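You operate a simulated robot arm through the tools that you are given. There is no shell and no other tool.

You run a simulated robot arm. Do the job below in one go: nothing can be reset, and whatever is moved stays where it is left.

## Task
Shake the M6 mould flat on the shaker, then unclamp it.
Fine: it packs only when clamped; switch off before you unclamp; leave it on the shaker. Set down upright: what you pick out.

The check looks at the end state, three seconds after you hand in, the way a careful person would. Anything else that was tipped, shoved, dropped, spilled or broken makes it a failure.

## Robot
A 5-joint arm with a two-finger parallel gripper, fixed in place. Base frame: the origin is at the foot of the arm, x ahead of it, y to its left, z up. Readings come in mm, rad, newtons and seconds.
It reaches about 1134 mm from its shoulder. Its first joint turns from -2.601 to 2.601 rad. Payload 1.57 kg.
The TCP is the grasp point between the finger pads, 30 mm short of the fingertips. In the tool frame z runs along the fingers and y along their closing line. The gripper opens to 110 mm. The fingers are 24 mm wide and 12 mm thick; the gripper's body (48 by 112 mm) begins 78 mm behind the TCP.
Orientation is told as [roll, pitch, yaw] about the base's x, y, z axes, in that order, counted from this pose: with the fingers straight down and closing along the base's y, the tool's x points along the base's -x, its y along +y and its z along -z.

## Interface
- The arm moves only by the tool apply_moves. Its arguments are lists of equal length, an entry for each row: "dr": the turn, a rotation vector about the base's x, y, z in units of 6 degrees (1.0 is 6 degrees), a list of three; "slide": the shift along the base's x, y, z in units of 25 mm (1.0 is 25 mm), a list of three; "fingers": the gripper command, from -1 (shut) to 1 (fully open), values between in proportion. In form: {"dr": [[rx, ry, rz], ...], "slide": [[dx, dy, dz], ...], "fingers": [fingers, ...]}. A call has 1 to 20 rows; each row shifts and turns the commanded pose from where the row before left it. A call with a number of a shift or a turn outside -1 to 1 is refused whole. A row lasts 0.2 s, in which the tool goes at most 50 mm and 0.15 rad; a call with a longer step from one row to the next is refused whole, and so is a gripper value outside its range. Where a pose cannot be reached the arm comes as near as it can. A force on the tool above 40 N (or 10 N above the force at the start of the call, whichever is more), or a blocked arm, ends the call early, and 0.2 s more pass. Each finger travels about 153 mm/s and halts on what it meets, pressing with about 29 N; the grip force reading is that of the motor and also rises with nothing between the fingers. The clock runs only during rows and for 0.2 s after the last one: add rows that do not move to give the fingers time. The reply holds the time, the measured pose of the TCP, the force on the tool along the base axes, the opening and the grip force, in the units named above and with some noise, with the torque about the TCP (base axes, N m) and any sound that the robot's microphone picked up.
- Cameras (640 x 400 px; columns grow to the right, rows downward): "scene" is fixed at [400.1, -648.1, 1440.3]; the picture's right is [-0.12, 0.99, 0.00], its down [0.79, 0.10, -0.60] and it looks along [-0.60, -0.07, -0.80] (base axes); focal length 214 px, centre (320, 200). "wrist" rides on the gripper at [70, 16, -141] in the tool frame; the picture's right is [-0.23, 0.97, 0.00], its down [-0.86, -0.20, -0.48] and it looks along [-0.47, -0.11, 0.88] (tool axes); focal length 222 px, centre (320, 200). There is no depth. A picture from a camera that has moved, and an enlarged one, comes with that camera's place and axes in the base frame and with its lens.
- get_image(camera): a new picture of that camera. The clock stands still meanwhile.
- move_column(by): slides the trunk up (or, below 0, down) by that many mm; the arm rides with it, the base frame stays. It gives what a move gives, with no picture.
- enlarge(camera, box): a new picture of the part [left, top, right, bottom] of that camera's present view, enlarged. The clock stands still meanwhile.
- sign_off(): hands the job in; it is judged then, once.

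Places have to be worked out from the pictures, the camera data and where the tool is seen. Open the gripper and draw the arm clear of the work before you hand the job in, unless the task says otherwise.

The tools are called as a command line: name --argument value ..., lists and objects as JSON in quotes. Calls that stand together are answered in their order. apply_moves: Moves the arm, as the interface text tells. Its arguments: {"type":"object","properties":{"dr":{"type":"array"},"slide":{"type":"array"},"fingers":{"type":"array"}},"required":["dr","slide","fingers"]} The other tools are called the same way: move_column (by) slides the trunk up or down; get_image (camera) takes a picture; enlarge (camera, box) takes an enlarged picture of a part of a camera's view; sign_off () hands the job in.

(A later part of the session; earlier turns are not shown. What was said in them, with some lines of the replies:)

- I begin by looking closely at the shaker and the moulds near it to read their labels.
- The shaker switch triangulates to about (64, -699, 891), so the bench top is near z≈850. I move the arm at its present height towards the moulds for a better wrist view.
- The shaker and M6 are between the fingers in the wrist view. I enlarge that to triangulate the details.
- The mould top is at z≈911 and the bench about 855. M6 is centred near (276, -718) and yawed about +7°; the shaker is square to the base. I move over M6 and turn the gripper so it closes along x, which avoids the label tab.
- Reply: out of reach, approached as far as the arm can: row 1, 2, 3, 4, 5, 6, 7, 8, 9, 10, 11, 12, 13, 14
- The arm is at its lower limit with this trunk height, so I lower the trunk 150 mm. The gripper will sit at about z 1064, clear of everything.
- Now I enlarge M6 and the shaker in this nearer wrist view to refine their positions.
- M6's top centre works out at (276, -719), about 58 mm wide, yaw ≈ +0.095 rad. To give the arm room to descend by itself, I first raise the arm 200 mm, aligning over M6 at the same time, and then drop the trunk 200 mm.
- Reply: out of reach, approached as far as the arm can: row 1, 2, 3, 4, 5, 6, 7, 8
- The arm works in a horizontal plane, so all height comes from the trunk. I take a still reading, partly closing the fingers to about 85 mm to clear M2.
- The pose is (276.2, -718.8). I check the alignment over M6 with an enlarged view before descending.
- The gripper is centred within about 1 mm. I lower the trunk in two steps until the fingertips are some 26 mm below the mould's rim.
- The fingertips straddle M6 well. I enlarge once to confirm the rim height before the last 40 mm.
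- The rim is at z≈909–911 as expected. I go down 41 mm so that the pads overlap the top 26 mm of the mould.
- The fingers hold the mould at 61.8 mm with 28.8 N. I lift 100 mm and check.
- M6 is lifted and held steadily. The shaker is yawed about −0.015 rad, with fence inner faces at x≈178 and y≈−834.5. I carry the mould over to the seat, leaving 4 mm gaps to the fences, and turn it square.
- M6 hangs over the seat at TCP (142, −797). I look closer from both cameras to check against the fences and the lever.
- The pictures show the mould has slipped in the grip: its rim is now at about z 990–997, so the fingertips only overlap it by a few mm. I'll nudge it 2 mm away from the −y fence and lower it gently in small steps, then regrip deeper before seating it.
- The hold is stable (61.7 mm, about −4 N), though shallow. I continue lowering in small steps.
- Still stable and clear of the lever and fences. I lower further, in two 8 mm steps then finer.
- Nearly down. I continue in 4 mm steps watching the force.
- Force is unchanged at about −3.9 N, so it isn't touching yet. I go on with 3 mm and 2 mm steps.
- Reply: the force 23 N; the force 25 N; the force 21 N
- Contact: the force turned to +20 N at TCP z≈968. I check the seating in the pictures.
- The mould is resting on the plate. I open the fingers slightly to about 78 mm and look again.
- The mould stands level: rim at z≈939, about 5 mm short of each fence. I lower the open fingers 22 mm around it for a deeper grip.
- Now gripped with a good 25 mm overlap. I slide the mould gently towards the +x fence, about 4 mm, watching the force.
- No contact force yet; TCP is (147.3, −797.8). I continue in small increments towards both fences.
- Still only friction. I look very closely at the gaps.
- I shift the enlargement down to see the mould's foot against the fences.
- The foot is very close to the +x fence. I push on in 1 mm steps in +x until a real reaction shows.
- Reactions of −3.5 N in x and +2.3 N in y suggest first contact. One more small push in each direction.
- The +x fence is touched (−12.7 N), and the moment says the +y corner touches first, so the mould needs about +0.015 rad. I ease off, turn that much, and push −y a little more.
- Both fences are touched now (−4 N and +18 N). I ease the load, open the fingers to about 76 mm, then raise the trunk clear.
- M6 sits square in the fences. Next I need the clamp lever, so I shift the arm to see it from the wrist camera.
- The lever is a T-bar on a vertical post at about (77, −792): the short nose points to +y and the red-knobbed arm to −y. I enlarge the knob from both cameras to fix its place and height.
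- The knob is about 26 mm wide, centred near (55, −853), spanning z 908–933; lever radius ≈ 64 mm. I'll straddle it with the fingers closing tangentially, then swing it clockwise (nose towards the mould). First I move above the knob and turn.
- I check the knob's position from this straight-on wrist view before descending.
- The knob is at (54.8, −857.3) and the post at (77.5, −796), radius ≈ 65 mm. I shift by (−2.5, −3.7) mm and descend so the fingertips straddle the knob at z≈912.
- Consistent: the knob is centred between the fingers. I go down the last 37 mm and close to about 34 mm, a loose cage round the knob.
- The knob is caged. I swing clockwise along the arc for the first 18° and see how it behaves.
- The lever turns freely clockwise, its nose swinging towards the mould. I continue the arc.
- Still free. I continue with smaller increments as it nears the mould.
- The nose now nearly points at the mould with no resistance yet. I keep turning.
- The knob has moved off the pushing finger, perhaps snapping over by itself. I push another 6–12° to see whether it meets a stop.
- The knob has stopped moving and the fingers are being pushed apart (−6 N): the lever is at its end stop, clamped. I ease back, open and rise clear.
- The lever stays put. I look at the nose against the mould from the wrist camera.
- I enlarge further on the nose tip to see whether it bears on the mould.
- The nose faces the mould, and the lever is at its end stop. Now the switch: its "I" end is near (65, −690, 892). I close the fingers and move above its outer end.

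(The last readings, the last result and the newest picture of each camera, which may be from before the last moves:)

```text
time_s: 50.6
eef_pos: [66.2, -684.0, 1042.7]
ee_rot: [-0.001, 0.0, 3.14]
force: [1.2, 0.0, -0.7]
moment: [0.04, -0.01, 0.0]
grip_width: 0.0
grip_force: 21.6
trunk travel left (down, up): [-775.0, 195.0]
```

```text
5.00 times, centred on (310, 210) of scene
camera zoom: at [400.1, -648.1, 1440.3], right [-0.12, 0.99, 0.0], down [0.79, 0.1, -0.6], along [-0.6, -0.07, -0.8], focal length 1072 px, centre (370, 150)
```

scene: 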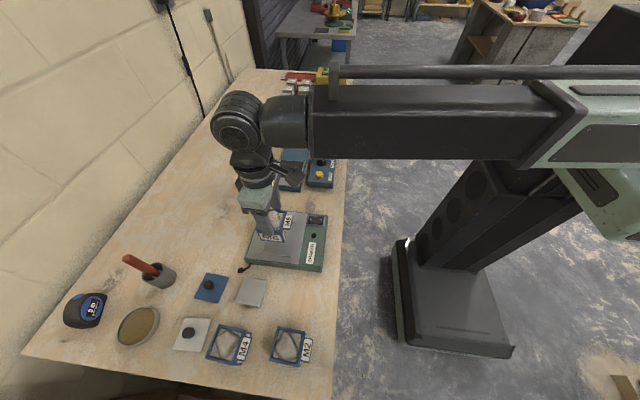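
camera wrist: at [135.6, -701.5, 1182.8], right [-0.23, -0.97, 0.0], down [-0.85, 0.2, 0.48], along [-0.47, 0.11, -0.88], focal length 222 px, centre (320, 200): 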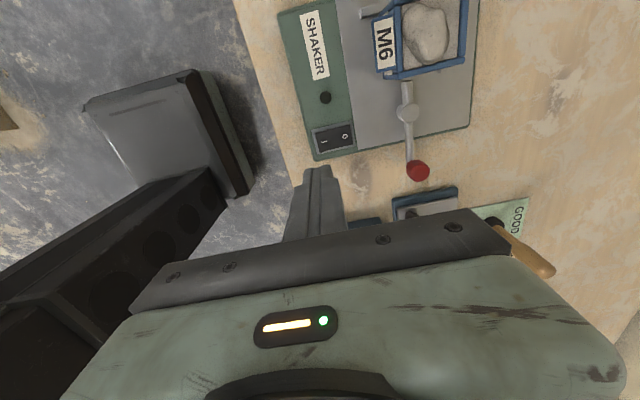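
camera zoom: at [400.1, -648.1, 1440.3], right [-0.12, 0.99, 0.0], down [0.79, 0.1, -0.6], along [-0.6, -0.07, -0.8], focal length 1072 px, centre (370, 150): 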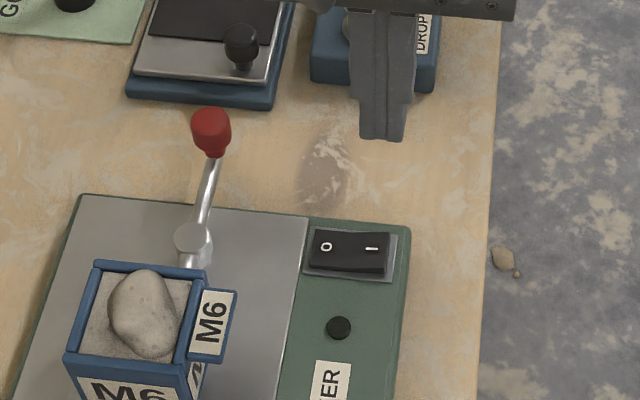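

enlarge --camera "wrist" --box '[280, 80, 380, 200]'

```text
3.33 times, centred on (330, 140) of wrist
camera zoom: at [135.6, -701.5, 1182.8], right [-0.23, -0.97, 0.0], down [-0.85, 0.2, 0.48], along [-0.47, 0.11, -0.88], focal length 740 px, centre (287, 400)
```

zoom: 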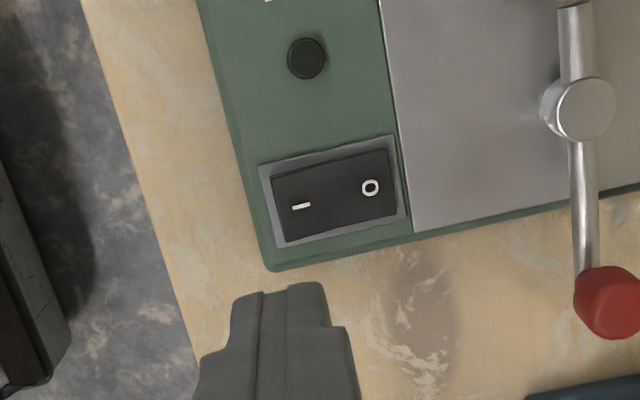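

The rocker runs from y≈−727 to −681, with "I" at −690 and x≈64. The closed fingertips are over the I end at (65.6, −685.5). I nudge −1.5 mm and descend to just above.

apply_moves --dr '[[0, 0, 0], [0, 0, 0]]' --slide '[[-0.05, -0.06, 0], [0, 0, 0]]' --fingers '[-1, -1]'

move_column --by -105

enlarge --camera "wrist" --box '[250, 80, 390, 200]'

enlarge --camera "scene" --box '[290, 190, 350, 240]'

```text
time_s: 51.2
eef_pos: [64.4, -686.8, 1042.2]
ee_rot: [-0.001, 0.0, 3.139]
force: [-0.6, 1.0, 0.4]
moment: [-0.01, -0.02, 0.06]
grip_width: 0.0
grip_force: 21.1
trunk travel left (down, up): [-775.0, 195.0]
```

```text
time_s: 52.5
eef_pos: [63.9, -687.2, 936.7]
ee_rot: [0.001, 0.0, 3.139]
force: [-0.6, -0.7, -0.9]
moment: [0.01, 0.03, 0.02]
grip_width: 0.0
grip_force: 21.3
trunk travel left (down, up): [-670.0, 300.0]
```

```text
3.33 times, centred on (320, 140) of wrist
camera zoom: at [133.4, -703.5, 1077.9], right [-0.23, -0.97, 0.0], down [-0.85, 0.2, 0.48], along [-0.47, 0.11, -0.88], focal length 740 px, centre (320, 400)
```

zoom: 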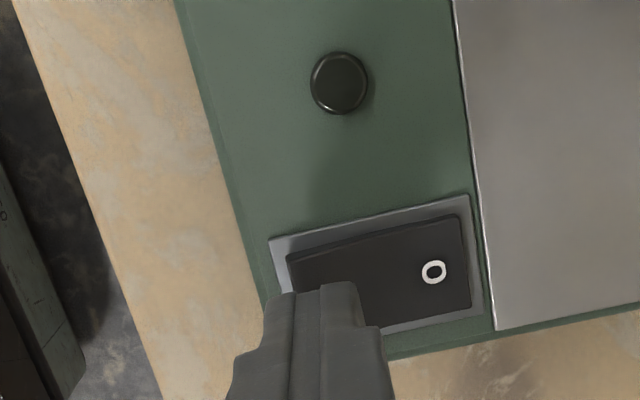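

```text
8.00 times, centred on (320, 215) of scene
camera zoom: at [400.1, -648.1, 1440.3], right [-0.12, 0.99, 0.0], down [0.79, 0.1, -0.6], along [-0.6, -0.07, -0.8], focal length 1716 px, centre (320, 80)
```

zoom: 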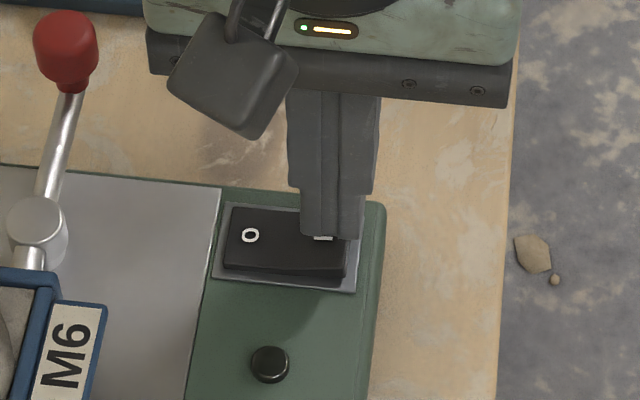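

Well aligned over the I end, tips at z≈907. I press down in small steps, watching force and sound.

move_column --by -8

move_column --by -3

move_column --by -2

```text
time_s: 53.1
eef_pos: [64.4, -686.4, 928.6]
ee_rot: [-0.001, 0.0, 3.139]
force: [0.1, 0.5, -0.7]
moment: [0.0, -0.07, -0.03]
grip_width: 0.2
grip_force: 21.1
trunk travel left (down, up): [-662.0, 308.0]
```

```text
time_s: 53.6
eef_pos: [63.6, -687.2, 926.3]
ee_rot: [0.0, 0.0, 3.14]
force: [0.4, 0.6, 0.0]
moment: [0.01, 0.03, -0.03]
grip_width: 0.0
grip_force: 21.3
trunk travel left (down, up): [-659.0, 311.0]
```

```text
time_s: 54.2
eef_pos: [63.7, -686.8, 923.3]
ee_rot: [0.0, 0.0, 3.141]
force: [0.1, 0.9, 1.1]
moment: [0.0, -0.06, -0.02]
grip_width: 0.0
grip_force: 21.4
trunk travel left (down, up): [-657.0, 313.0]
```

Tips at about z 893.5 with no contact yet; I continue in 2 mm steps.

move_column --by -2

move_column --by -2

enlarge --camera "scene" --box '[290, 190, 350, 240]'

```text
time_s: 54.7
eef_pos: [64.0, -686.2, 922.2]
ee_rot: [0.0, -0.001, 3.14]
force: [-0.3, -1.1, 1.7]
moment: [-0.01, 0.04, 0.01]
grip_width: 0.2
grip_force: 21.4
trunk travel left (down, up): [-655.0, 315.0]
```

```text
time_s: 55.4
eef_pos: [62.9, -686.5, 922.0]
ee_rot: [0.006, 0.001, 3.139]
force: [1.0, -0.1, 25.0]
moment: [-0.27, -0.03, 0.03]
grip_width: 0.0
grip_force: 21.0
trunk travel left (down, up): [-654.0, 316.0]
stopped: the force on the tool passed its limit at 41 N (the readings are from after the stop); the commanded pose is now the measured one
```

```text
8.00 times, centred on (320, 215) of scene
camera zoom: at [400.1, -648.1, 1440.3], right [-0.12, 0.99, 0.0], down [0.79, 0.1, -0.6], along [-0.6, -0.07, -0.8], focal length 1716 px, centre (320, 80)
```

zoom: 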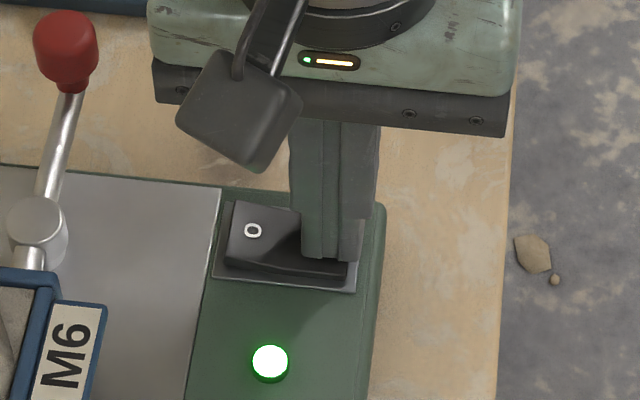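

The rocker tipped and the green lamp is on: the shaker is running. I lift off slightly and look at the mould.

move_column --by 30

enlarge --camera "scene" --box '[250, 190, 350, 270]'

```text
time_s: 56.1
eef_pos: [64.0, -686.8, 951.0]
ee_rot: [0.004, 0.001, 3.139]
force: [-0.8, -0.2, -0.1]
moment: [0.01, 0.02, 0.01]
grip_width: 0.0
grip_force: 21.2
trunk travel left (down, up): [-684.0, 286.0]
```

```text
5.00 times, centred on (300, 230) of scene
camera zoom: at [400.1, -648.1, 1440.3], right [-0.12, 0.99, 0.0], down [0.79, 0.1, -0.6], along [-0.6, -0.07, -0.8], focal length 1072 px, centre (420, 50)
```

zoom: 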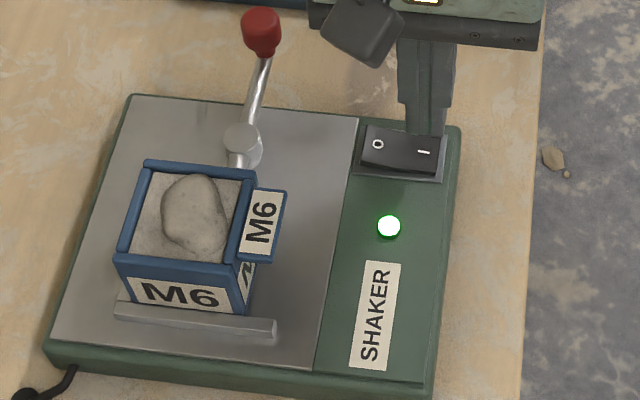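

The heap seems to be sinking. I wait 2 s and look again.

apply_moves --dr '[[0, 0, 0], [0, 0, 0], [0, 0, 0], [0, 0, 0], [0, 0, 0], [0, 0, 0], [0, 0, 0], [0, 0, 0], [0, 0, 0], [0, 0, 0]]' --slide '[[0, 0, 0], [0, 0, 0], [0, 0, 0], [0, 0, 0], [0, 0, 0], [0, 0, 0], [0, 0, 0], [0, 0, 0], [0, 0, 0], [0, 0, 0]]' --fingers '[-1, -1, -1, -1, -1, -1, -1, -1, -1, -1]'

enlarge --camera "scene" --box '[250, 190, 350, 270]'

```text
time_s: 58.4
eef_pos: [63.8, -686.8, 950.5]
ee_rot: [0.004, 0.002, 3.139]
force: [0.7, -0.5, 0.0]
moment: [-0.01, 0.04, 0.0]
grip_width: 0.1
grip_force: 21.6
trunk travel left (down, up): [-684.0, 286.0]
```

```text
5.00 times, centred on (300, 230) of scene
camera zoom: at [400.1, -648.1, 1440.3], right [-0.12, 0.99, 0.0], down [0.79, 0.1, -0.6], along [-0.6, -0.07, -0.8], focal length 1072 px, centre (420, 50)
```

zoom: 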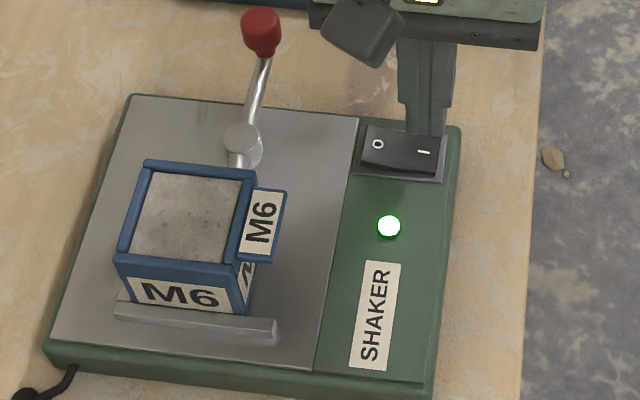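

The content is flat now. I move over the raised O end (y≈−721) and go down to switch off.

apply_moves --dr '[[0, 0, 0], [0, 0, 0], [0, 0, 0]]' --slide '[[0, -0.68, 0], [0, -0.68, 0], [0, 0, 0]]' --fingers '[-1, -1, -1]'

move_column --by -24

enlarge --camera "scene" --box '[250, 190, 350, 270]'

```text
time_s: 59.1
eef_pos: [64.4, -721.1, 951.1]
ee_rot: [0.004, 0.0, 3.141]
force: [-0.6, -1.0, 1.1]
moment: [0.01, -0.01, 0.04]
grip_width: 0.1
grip_force: 21.3
trunk travel left (down, up): [-684.0, 286.0]
```

```text
time_s: 59.9
eef_pos: [65.3, -721.6, 926.3]
ee_rot: [0.002, -0.001, 3.14]
force: [0.1, 0.3, -1.0]
moment: [0.02, 0.01, 0.01]
grip_width: 0.5
grip_force: 21.6
trunk travel left (down, up): [-660.0, 310.0]
```

```text
5.00 times, centred on (300, 230) of scene
camera zoom: at [400.1, -648.1, 1440.3], right [-0.12, 0.99, 0.0], down [0.79, 0.1, -0.6], along [-0.6, -0.07, -0.8], focal length 1072 px, centre (420, 50)
```

zoom: 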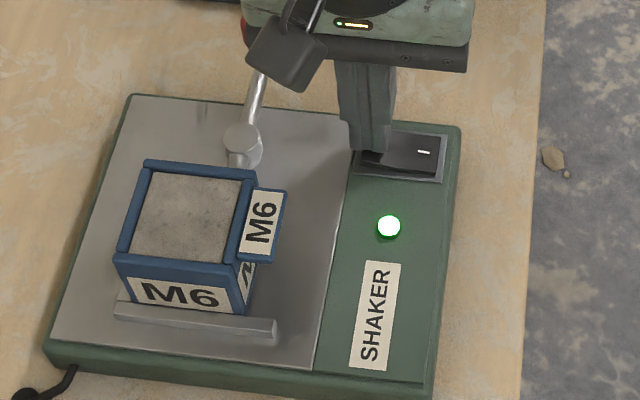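

The fingers are over the O end. I press in small steps.

move_column --by -3

move_column --by -2

move_column --by -2

enlarge --camera "scene" --box '[250, 190, 350, 270]'

```text
time_s: 60.4
eef_pos: [64.2, -721.9, 924.0]
ee_rot: [0.004, -0.002, 3.138]
force: [-0.3, -1.1, 0.8]
moment: [-0.01, 0.03, -0.01]
grip_width: 0.0
grip_force: 20.8
trunk travel left (down, up): [-657.0, 313.0]
```

```text
time_s: 60.9
eef_pos: [64.1, -720.6, 922.3]
ee_rot: [0.003, 0.0, 3.14]
force: [-0.1, -1.8, 6.1]
moment: [-0.01, -0.04, 0.03]
grip_width: 0.0
grip_force: 21.4
trunk travel left (down, up): [-655.0, 315.0]
```

```text
time_s: 61.4
eef_pos: [64.7, -719.9, 922.4]
ee_rot: [0.007, 0.0, 3.141]
force: [0.6, 0.4, 24.1]
moment: [0.27, -0.02, -0.03]
grip_width: 0.0
grip_force: 21.3
trunk travel left (down, up): [-654.0, 316.0]
stopped: the force on the tool passed its limit at 43 N (the readings are from after the stop); the commanded pose is now the measured one
```

```text
5.00 times, centred on (300, 230) of scene
camera zoom: at [400.1, -648.1, 1440.3], right [-0.12, 0.99, 0.0], down [0.79, 0.1, -0.6], along [-0.6, -0.07, -0.8], focal length 1072 px, centre (420, 50)
```

zoom: 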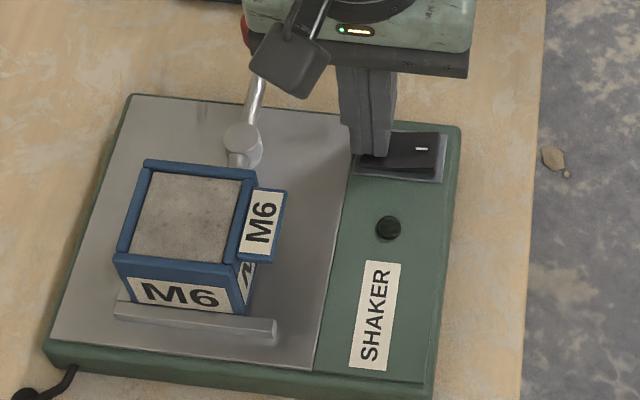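

The lamp is out: the shaker is off. I rise and inspect the surface of M6 closely.

move_column --by 120

enlarge --camera "scene" --box '[262, 215, 312, 260]'

get_image --camera "wrist"

enlarge --camera "scene" --box '[290, 190, 350, 240]'

```text
time_s: 62.9
eef_pos: [63.9, -722.3, 1040.6]
ee_rot: [0.007, 0.0, 3.141]
force: [-0.3, -1.3, -0.2]
moment: [0.01, 0.01, -0.02]
grip_width: 0.0
grip_force: 21.9
trunk travel left (down, up): [-774.0, 196.0]
```

```text
8.89 times, centred on (287, 238) of scene
camera zoom: at [400.1, -648.1, 1440.3], right [-0.12, 0.99, 0.0], down [0.79, 0.1, -0.6], along [-0.6, -0.07, -0.8], focal length 1906 px, centre (613, -133)
```

zoom: 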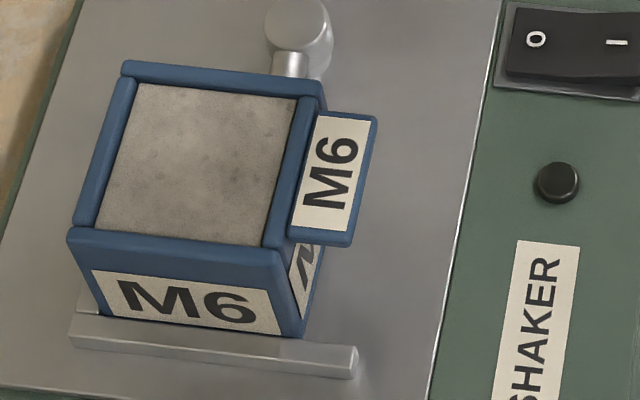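

```text
taken
camera wrist: at [133.1, -738.2, 1181.3], right [-0.23, -0.97, 0.01], down [-0.86, 0.2, 0.48], along [-0.47, 0.1, -0.88], focal length 222 px, centre (320, 200)
```

wrist: 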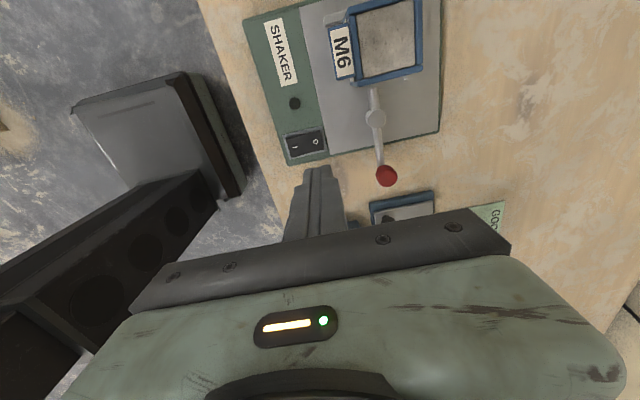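

```text
8.00 times, centred on (320, 215) of scene
camera zoom: at [400.1, -648.1, 1440.3], right [-0.12, 0.99, 0.0], down [0.79, 0.1, -0.6], along [-0.6, -0.07, -0.8], focal length 1716 px, centre (320, 80)
```

zoom: 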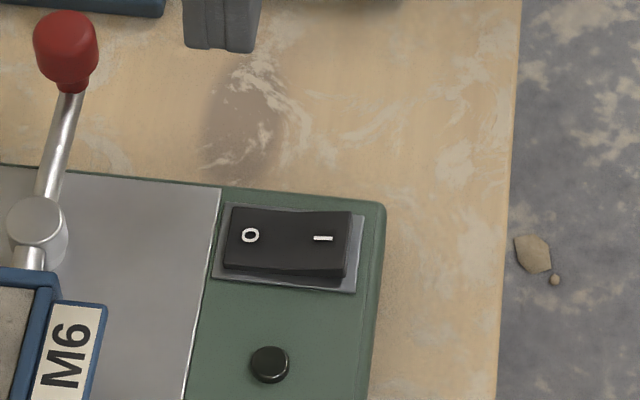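

M6 is perfectly flat and the switch is on O. Now the unclamping: the knob is at about (13, −794). I move over it with fingers open to about 55 mm, closing along y (tangentially).

apply_moves --dr '[[0, 0, 0], [0, 0, 0], [0, 0, 0], [0, 0, 0], [0, 0, 0]]' --slide '[[-0.503, -0.718, 0], [-0.503, -0.718, 0], [-0.503, -0.718, 0], [-0.503, -0.718, 0], [0, 0, 0]]' --fingers '[0, 0, 0, 0, 0]'

enlarge --camera "wrist" --box '[230, 60, 410, 210]'

```text
time_s: 64.1
eef_pos: [15.1, -794.8, 1040.0]
ee_rot: [0.008, -0.001, 3.139]
force: [0.4, 0.4, 0.4]
moment: [0.01, 0.02, 0.01]
grip_width: 54.9
grip_force: 0.0
trunk travel left (down, up): [-774.0, 196.0]
```

```text
2.67 times, centred on (320, 135) of wrist
camera zoom: at [83.1, -810.8, 1181.3], right [-0.23, -0.97, 0.01], down [-0.86, 0.2, 0.48], along [-0.47, 0.1, -0.88], focal length 592 px, centre (320, 373)
```

zoom: 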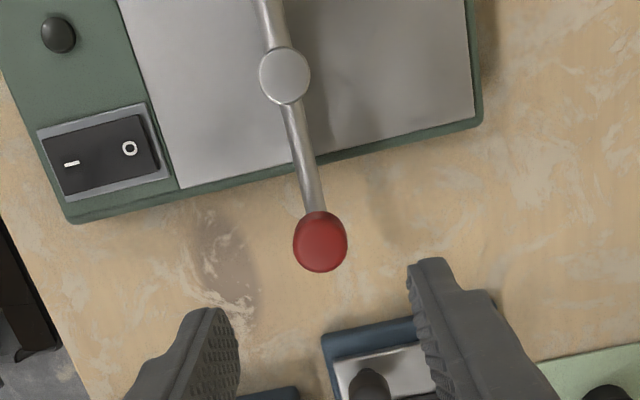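

The knob is centred between the fingers. I descend in two steps.

move_column --by -62

enlarge --camera "wrist" --box '[230, 60, 410, 210]'

enlarge --camera "scene" --box '[240, 160, 340, 240]'

```text
time_s: 65.1
eef_pos: [13.4, -793.7, 978.8]
ee_rot: [0.006, 0.001, 3.141]
force: [0.7, -0.7, 0.7]
moment: [0.0, -0.05, -0.02]
grip_width: 54.8
grip_force: 0.1
trunk travel left (down, up): [-712.0, 258.0]
```

```text
2.67 times, centred on (320, 135) of wrist
camera zoom: at [83.2, -810.7, 1119.4], right [-0.23, -0.97, 0.01], down [-0.86, 0.2, 0.48], along [-0.47, 0.1, -0.88], focal length 592 px, centre (320, 373)
```

zoom: 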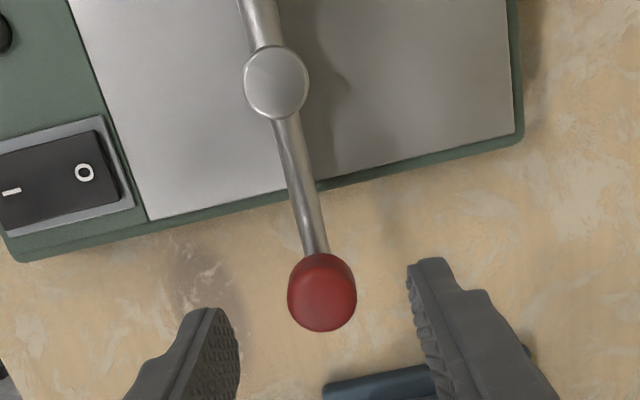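

```text
5.00 times, centred on (290, 200) of scene
camera zoom: at [400.1, -648.1, 1440.3], right [-0.12, 0.99, 0.0], down [0.79, 0.1, -0.6], along [-0.6, -0.07, -0.8], focal length 1072 px, centre (470, 200)
```

zoom: 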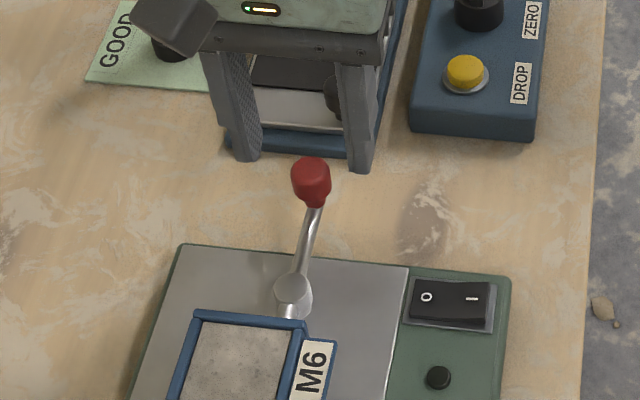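

Aligned. I go down the last 37 mm, cage the knob, and start the swing back counter-clockwise.

move_column --by -37

apply_moves --dr '[[0, 0, 0], [0, 0, 0], [0, 0, 1], [0, 0, 1], [0, 0, 0]]' --slide '[[0, 0, 0], [0, 0, 0], [0, -0.272, 0], [0.032, -0.272, 0], [0, 0, 0]]' --fingers '[-0.43, -0.43, -0.43, -0.43, -0.43]'

enlarge --camera "wrist" --box '[230, 60, 410, 210]'

enlarge --camera "scene" --box '[240, 180, 320, 240]'

```text
time_s: 65.9
eef_pos: [14.7, -795.0, 942.7]
ee_rot: [0.008, -0.001, 3.14]
force: [0.0, 0.1, 0.3]
moment: [0.03, 0.03, -0.01]
grip_width: 55.0
grip_force: 0.1
trunk travel left (down, up): [-675.0, 295.0]
```

```text
time_s: 67.1
eef_pos: [13.3, -808.7, 941.7]
ee_rot: [0.007, -0.001, -2.932]
force: [0.3, -0.8, -0.3]
moment: [0.03, 0.0, 0.0]
grip_width: 31.6
grip_force: 0.6
trunk travel left (down, up): [-675.0, 295.0]
```

```text
2.67 times, centred on (320, 135) of wrist
camera zoom: at [85.4, -809.4, 1082.4], right [-0.02, -1.0, 0.01], down [-0.88, 0.02, 0.48], along [-0.48, 0.0, -0.88], focal length 592 px, centre (320, 373)
```

zoom: 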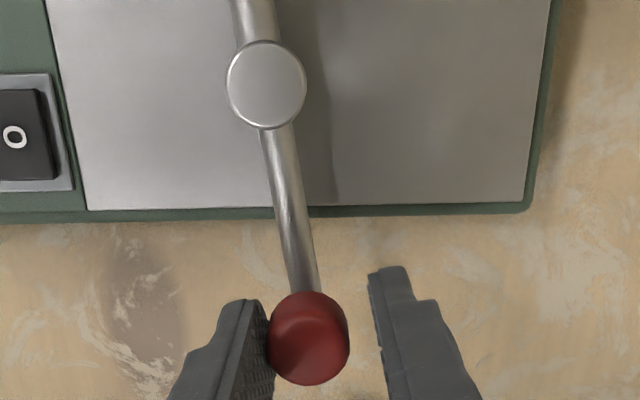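

```text
6.67 times, centred on (280, 210) of scene
camera zoom: at [400.1, -648.1, 1440.3], right [-0.12, 0.99, 0.0], down [0.79, 0.1, -0.6], along [-0.6, -0.07, -0.8], focal length 1430 px, centre (587, 133)
```

zoom: 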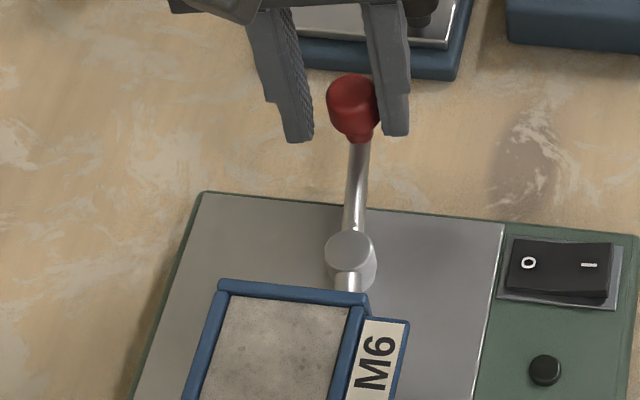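

The lever follows back without trouble. I continue the arc.

apply_moves --dr '[[0, 0, 1], [0, 0, 1], [0, 0, 1], [0, 0, 1], [0, 0, 1], [0, 0, 1], [0, 0, 0]]' --slide '[[0.072, -0.264, 0], [0.1, -0.256, 0], [0.124, -0.244, 0], [0.148, -0.228, 0], [0.172, -0.216, 0], [0.192, -0.192, 0], [0, 0, 0]]' --fingers '[-0.43, -0.43, -0.43, -0.43, -0.43, -0.43, -0.43]'

enlarge --camera "wrist" --box '[230, 60, 410, 210]'

enlarge --camera "scene" --box '[240, 180, 320, 240]'

```text
time_s: 68.7
eef_pos: [35.8, -843.5, 941.1]
ee_rot: [0.005, 0.0, -2.304]
force: [-0.1, 0.9, -0.4]
moment: [0.0, -0.02, 0.0]
grip_width: 31.5
grip_force: 0.0
trunk travel left (down, up): [-675.0, 295.0]
```

```text
2.67 times, centred on (320, 135) of wrist
camera zoom: at [93.7, -803.3, 1082.3], right [0.57, -0.82, 0.01], down [-0.72, -0.5, 0.48], along [-0.39, -0.28, -0.88], focal length 592 px, centre (320, 373)
```

zoom: 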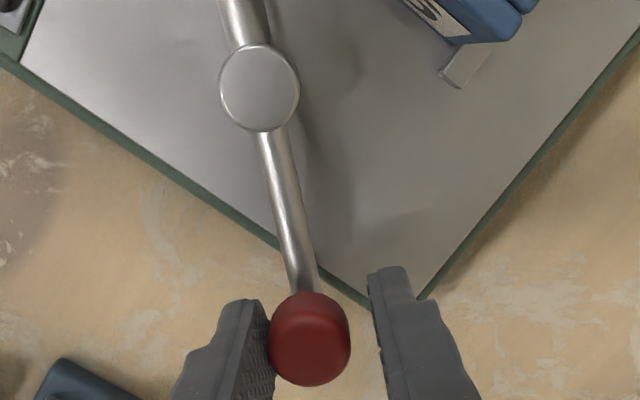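

```text
6.67 times, centred on (280, 210) of scene
camera zoom: at [400.1, -648.1, 1440.3], right [-0.12, 0.99, 0.0], down [0.79, 0.1, -0.6], along [-0.6, -0.07, -0.8], focal length 1430 px, centre (587, 133)
```

zoom: 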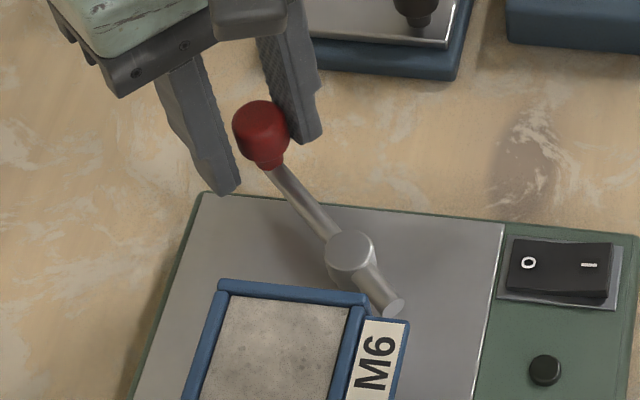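

Going well. I finish the arc back to the lever's original open position, in two parts.

apply_moves --dr '[[0, 0, 1], [0, 0, 1], [0, 0, 1], [0, 0, 1], [0, 0, 0]]' --slide '[[0.216, -0.172, 0], [0.228, -0.148, 0], [0.244, -0.124, 0], [0.256, -0.1, 0], [0, 0, 0]]' --fingers '[-0.43, -0.43, -0.43, -0.43, -0.43]'

enlarge --camera "wrist" --box '[230, 60, 410, 210]'

enlarge --camera "scene" --box '[240, 180, 320, 240]'

```text
time_s: 69.9
eef_pos: [58.6, -856.1, 941.9]
ee_rot: [0.007, 0.001, -1.886]
force: [0.2, -0.7, -0.1]
moment: [0.03, 0.0, 0.03]
grip_width: 31.2
grip_force: 0.1
trunk travel left (down, up): [-675.0, 295.0]
```

```text
2.67 times, centred on (320, 135) of wrist
camera zoom: at [95.1, -795.4, 1082.3], right [0.86, -0.52, 0.01], down [-0.46, -0.75, 0.48], along [-0.24, -0.41, -0.88], focal length 592 px, centre (320, 373)
```

zoom: 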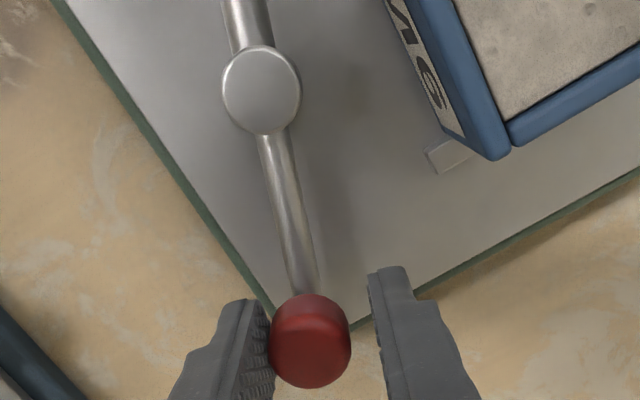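

```text
6.67 times, centred on (280, 210) of scene
camera zoom: at [400.1, -648.1, 1440.3], right [-0.12, 0.99, 0.0], down [0.79, 0.1, -0.6], along [-0.6, -0.07, -0.8], focal length 1430 px, centre (587, 133)
```

zoom: 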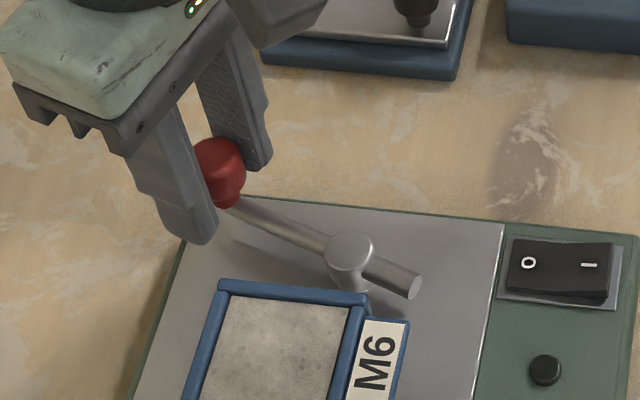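

The lever is practically back where it started. I push a few degrees more to meet its open stop.

apply_moves --dr '[[0, 0, 0.5], [0, 0, 0]]' --slide '[[0.13, -0.04, 0], [0, 0, 0]]' --fingers '[-0.43, -0.43]'

enlarge --camera "wrist" --box '[230, 60, 410, 210]'

enlarge --camera "scene" --box '[240, 180, 320, 240]'

```text
time_s: 70.5
eef_pos: [61.8, -857.0, 943.1]
ee_rot: [0.004, 0.0, -1.833]
force: [-4.5, 4.0, -0.1]
moment: [0.11, 0.07, 0.01]
grip_width: 35.6
grip_force: 2.5
trunk travel left (down, up): [-675.0, 295.0]
```

```text
2.67 times, centred on (320, 135) of wrist
camera zoom: at [94.3, -794.6, 1082.5], right [0.88, -0.47, 0.01], down [-0.42, -0.77, 0.48], along [-0.22, -0.42, -0.88], focal length 592 px, centre (320, 373)
```

zoom: 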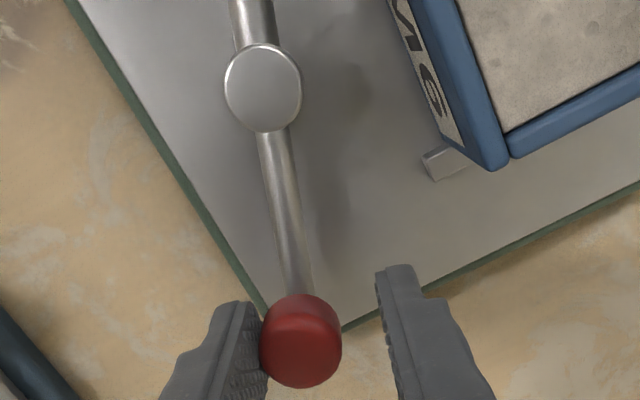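

```text
6.67 times, centred on (280, 210) of scene
camera zoom: at [400.1, -648.1, 1440.3], right [-0.12, 0.99, 0.0], down [0.79, 0.1, -0.6], along [-0.6, -0.07, -0.8], focal length 1430 px, centre (587, 133)
```

zoom: 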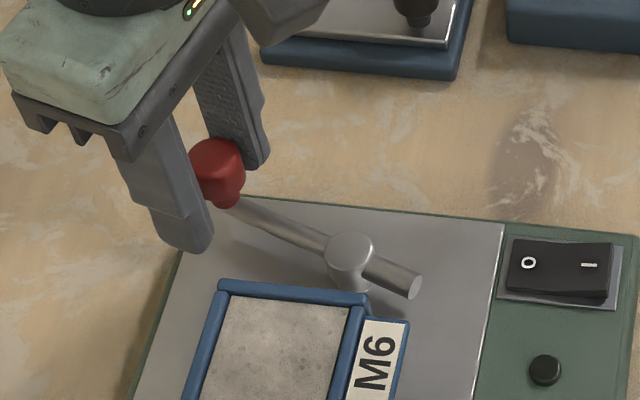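

The open stop is met: unclamped. I ease back, open the fingers and rise well clear.

apply_moves --dr '[[0, 0, -0.5], [0, 0, 0], [0, 0, 0]]' --slide '[[-0.2, 0.06, 0], [0, 0, 0], [0, 0, 0]]' --fingers '[-0.2, -0.1, -0.1]'

move_column --by 60

move_column --by 150

get_image --camera "scene"

enlarge --camera "scene" --box '[240, 190, 340, 270]'

```text
time_s: 71.3
eef_pos: [57.2, -856.8, 941.6]
ee_rot: [0.007, 0.0, -1.887]
force: [0.3, 0.0, -0.2]
moment: [0.0, 0.03, 0.01]
grip_width: 49.8
grip_force: 0.0
trunk travel left (down, up): [-675.0, 295.0]
```

```text
time_s: 72.3
eef_pos: [56.6, -855.5, 1001.7]
ee_rot: [0.006, 0.0, -1.887]
force: [-1.1, 0.6, -0.1]
moment: [0.02, 0.01, 0.01]
grip_width: 49.5
grip_force: 0.0
trunk travel left (down, up): [-735.0, 235.0]
```

```text
time_s: 74.0
eef_pos: [58.3, -855.2, 1149.8]
ee_rot: [0.007, 0.0, -1.887]
force: [-0.8, 0.2, 1.1]
moment: [-0.04, -0.04, 0.0]
grip_width: 49.6
grip_force: 0.1
trunk travel left (down, up): [-885.0, 85.0]
```

```text
taken
```

scene: 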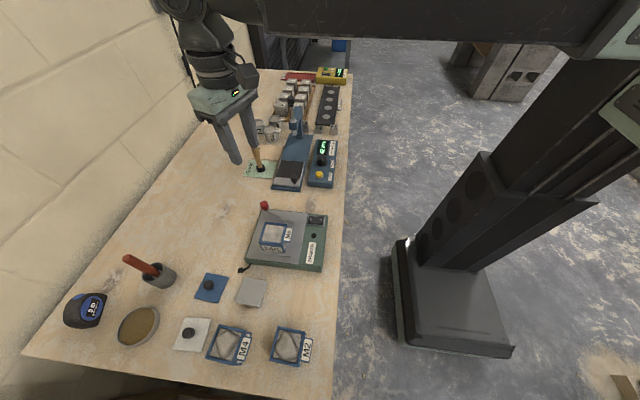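

```text
5.00 times, centred on (290, 230) of scene
camera zoom: at [400.1, -648.1, 1440.3], right [-0.12, 0.99, 0.0], down [0.79, 0.1, -0.6], along [-0.6, -0.07, -0.8], focal length 1072 px, centre (470, 50)
```

zoom: 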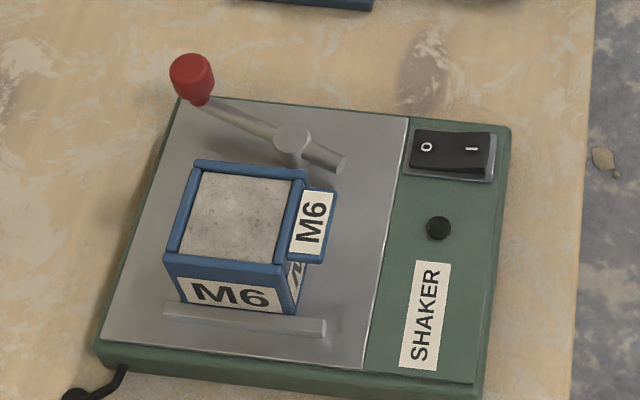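

Lever open, lamp out, and M6 is flat and upright in the fences; everything else is undisturbed. I open the gripper fully and draw the arm clear of the shaker.

apply_moves --dr '[[0, 0, 0], [0, 0, 0], [0, 0, 0], [0, 0, 0], [0, 0, 0], [0, 0, 0], [0, 0, 0], [0, 0, 0], [0, 0, 0], [0, 0, 0], [0, 0, 0]]' --slide '[[-0.4, 0.9, 0], [-0.4, 0.9, 0], [-0.4, 0.9, 0], [-0.4, 0.9, 0], [-0.4, 0.9, 0], [-0.4, 0.9, 0], [-0.4, 0.9, 0], [-0.4, 0.9, 0], [-0.4, 0.9, 0], [-0.4, 0.9, 0], [0, 0, 0]]' --fingers '[1, 1, 1, 1, 1, 1, 1, 1, 1, 1, 1]'

get_image --camera "scene"

enlarge --camera "scene" --box '[170, 190, 350, 372]'

```text
time_s: 76.5
eef_pos: [-43.7, -630.6, 1150.9]
ee_rot: [0.008, -0.001, -1.888]
force: [-0.5, 0.9, -0.1]
moment: [-0.02, 0.0, 0.02]
grip_width: 110.1
grip_force: 0.0
out of reach, approached as far as the arm can: row 7
trunk travel left (down, up): [-885.0, 85.0]
```

```text
taken
```

scene: 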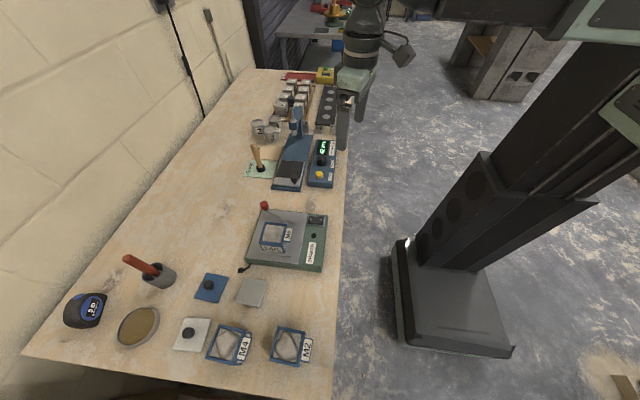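

```text
2.20 times, centred on (260, 281) of scene
camera zoom: at [400.1, -648.1, 1440.3], right [-0.12, 0.99, 0.0], down [0.79, 0.1, -0.6], along [-0.6, -0.07, -0.8], focal length 471 px, centre (452, 22)
```

zoom: 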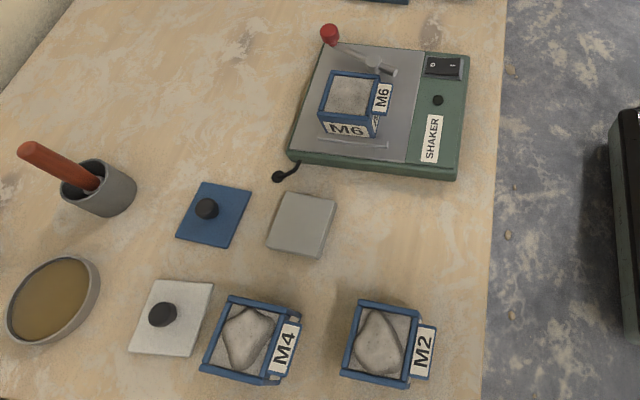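

The arm is clear with the gripper open. M6 is flat, unclamped and on the shaker, the switch is off, and nothing else has moved, so I hand in.

sign_off

```text
The job is handed in.
```

The M6 mould is shaken flat and stands upright on the shaker, unclamped and against both fences. The shaker was switched off before I opened the clamp.

- **Clamp:** I turned the lever to its end stop before switching on. By my measurement its nose stopped about 6 mm short of the mould. The contents still went flat within about three seconds of shaking.
- **Slip:** While I was lifting M6 it slid about 25–30 mm down in the gripper. It stayed upright and did not fall. I lowered it slowly onto the shaker, gripped it again lower down and slid it against the fences.
- **Rest of the bench:** In the last picture nothing else had moved. The gripper is open and the arm is clear of the work.
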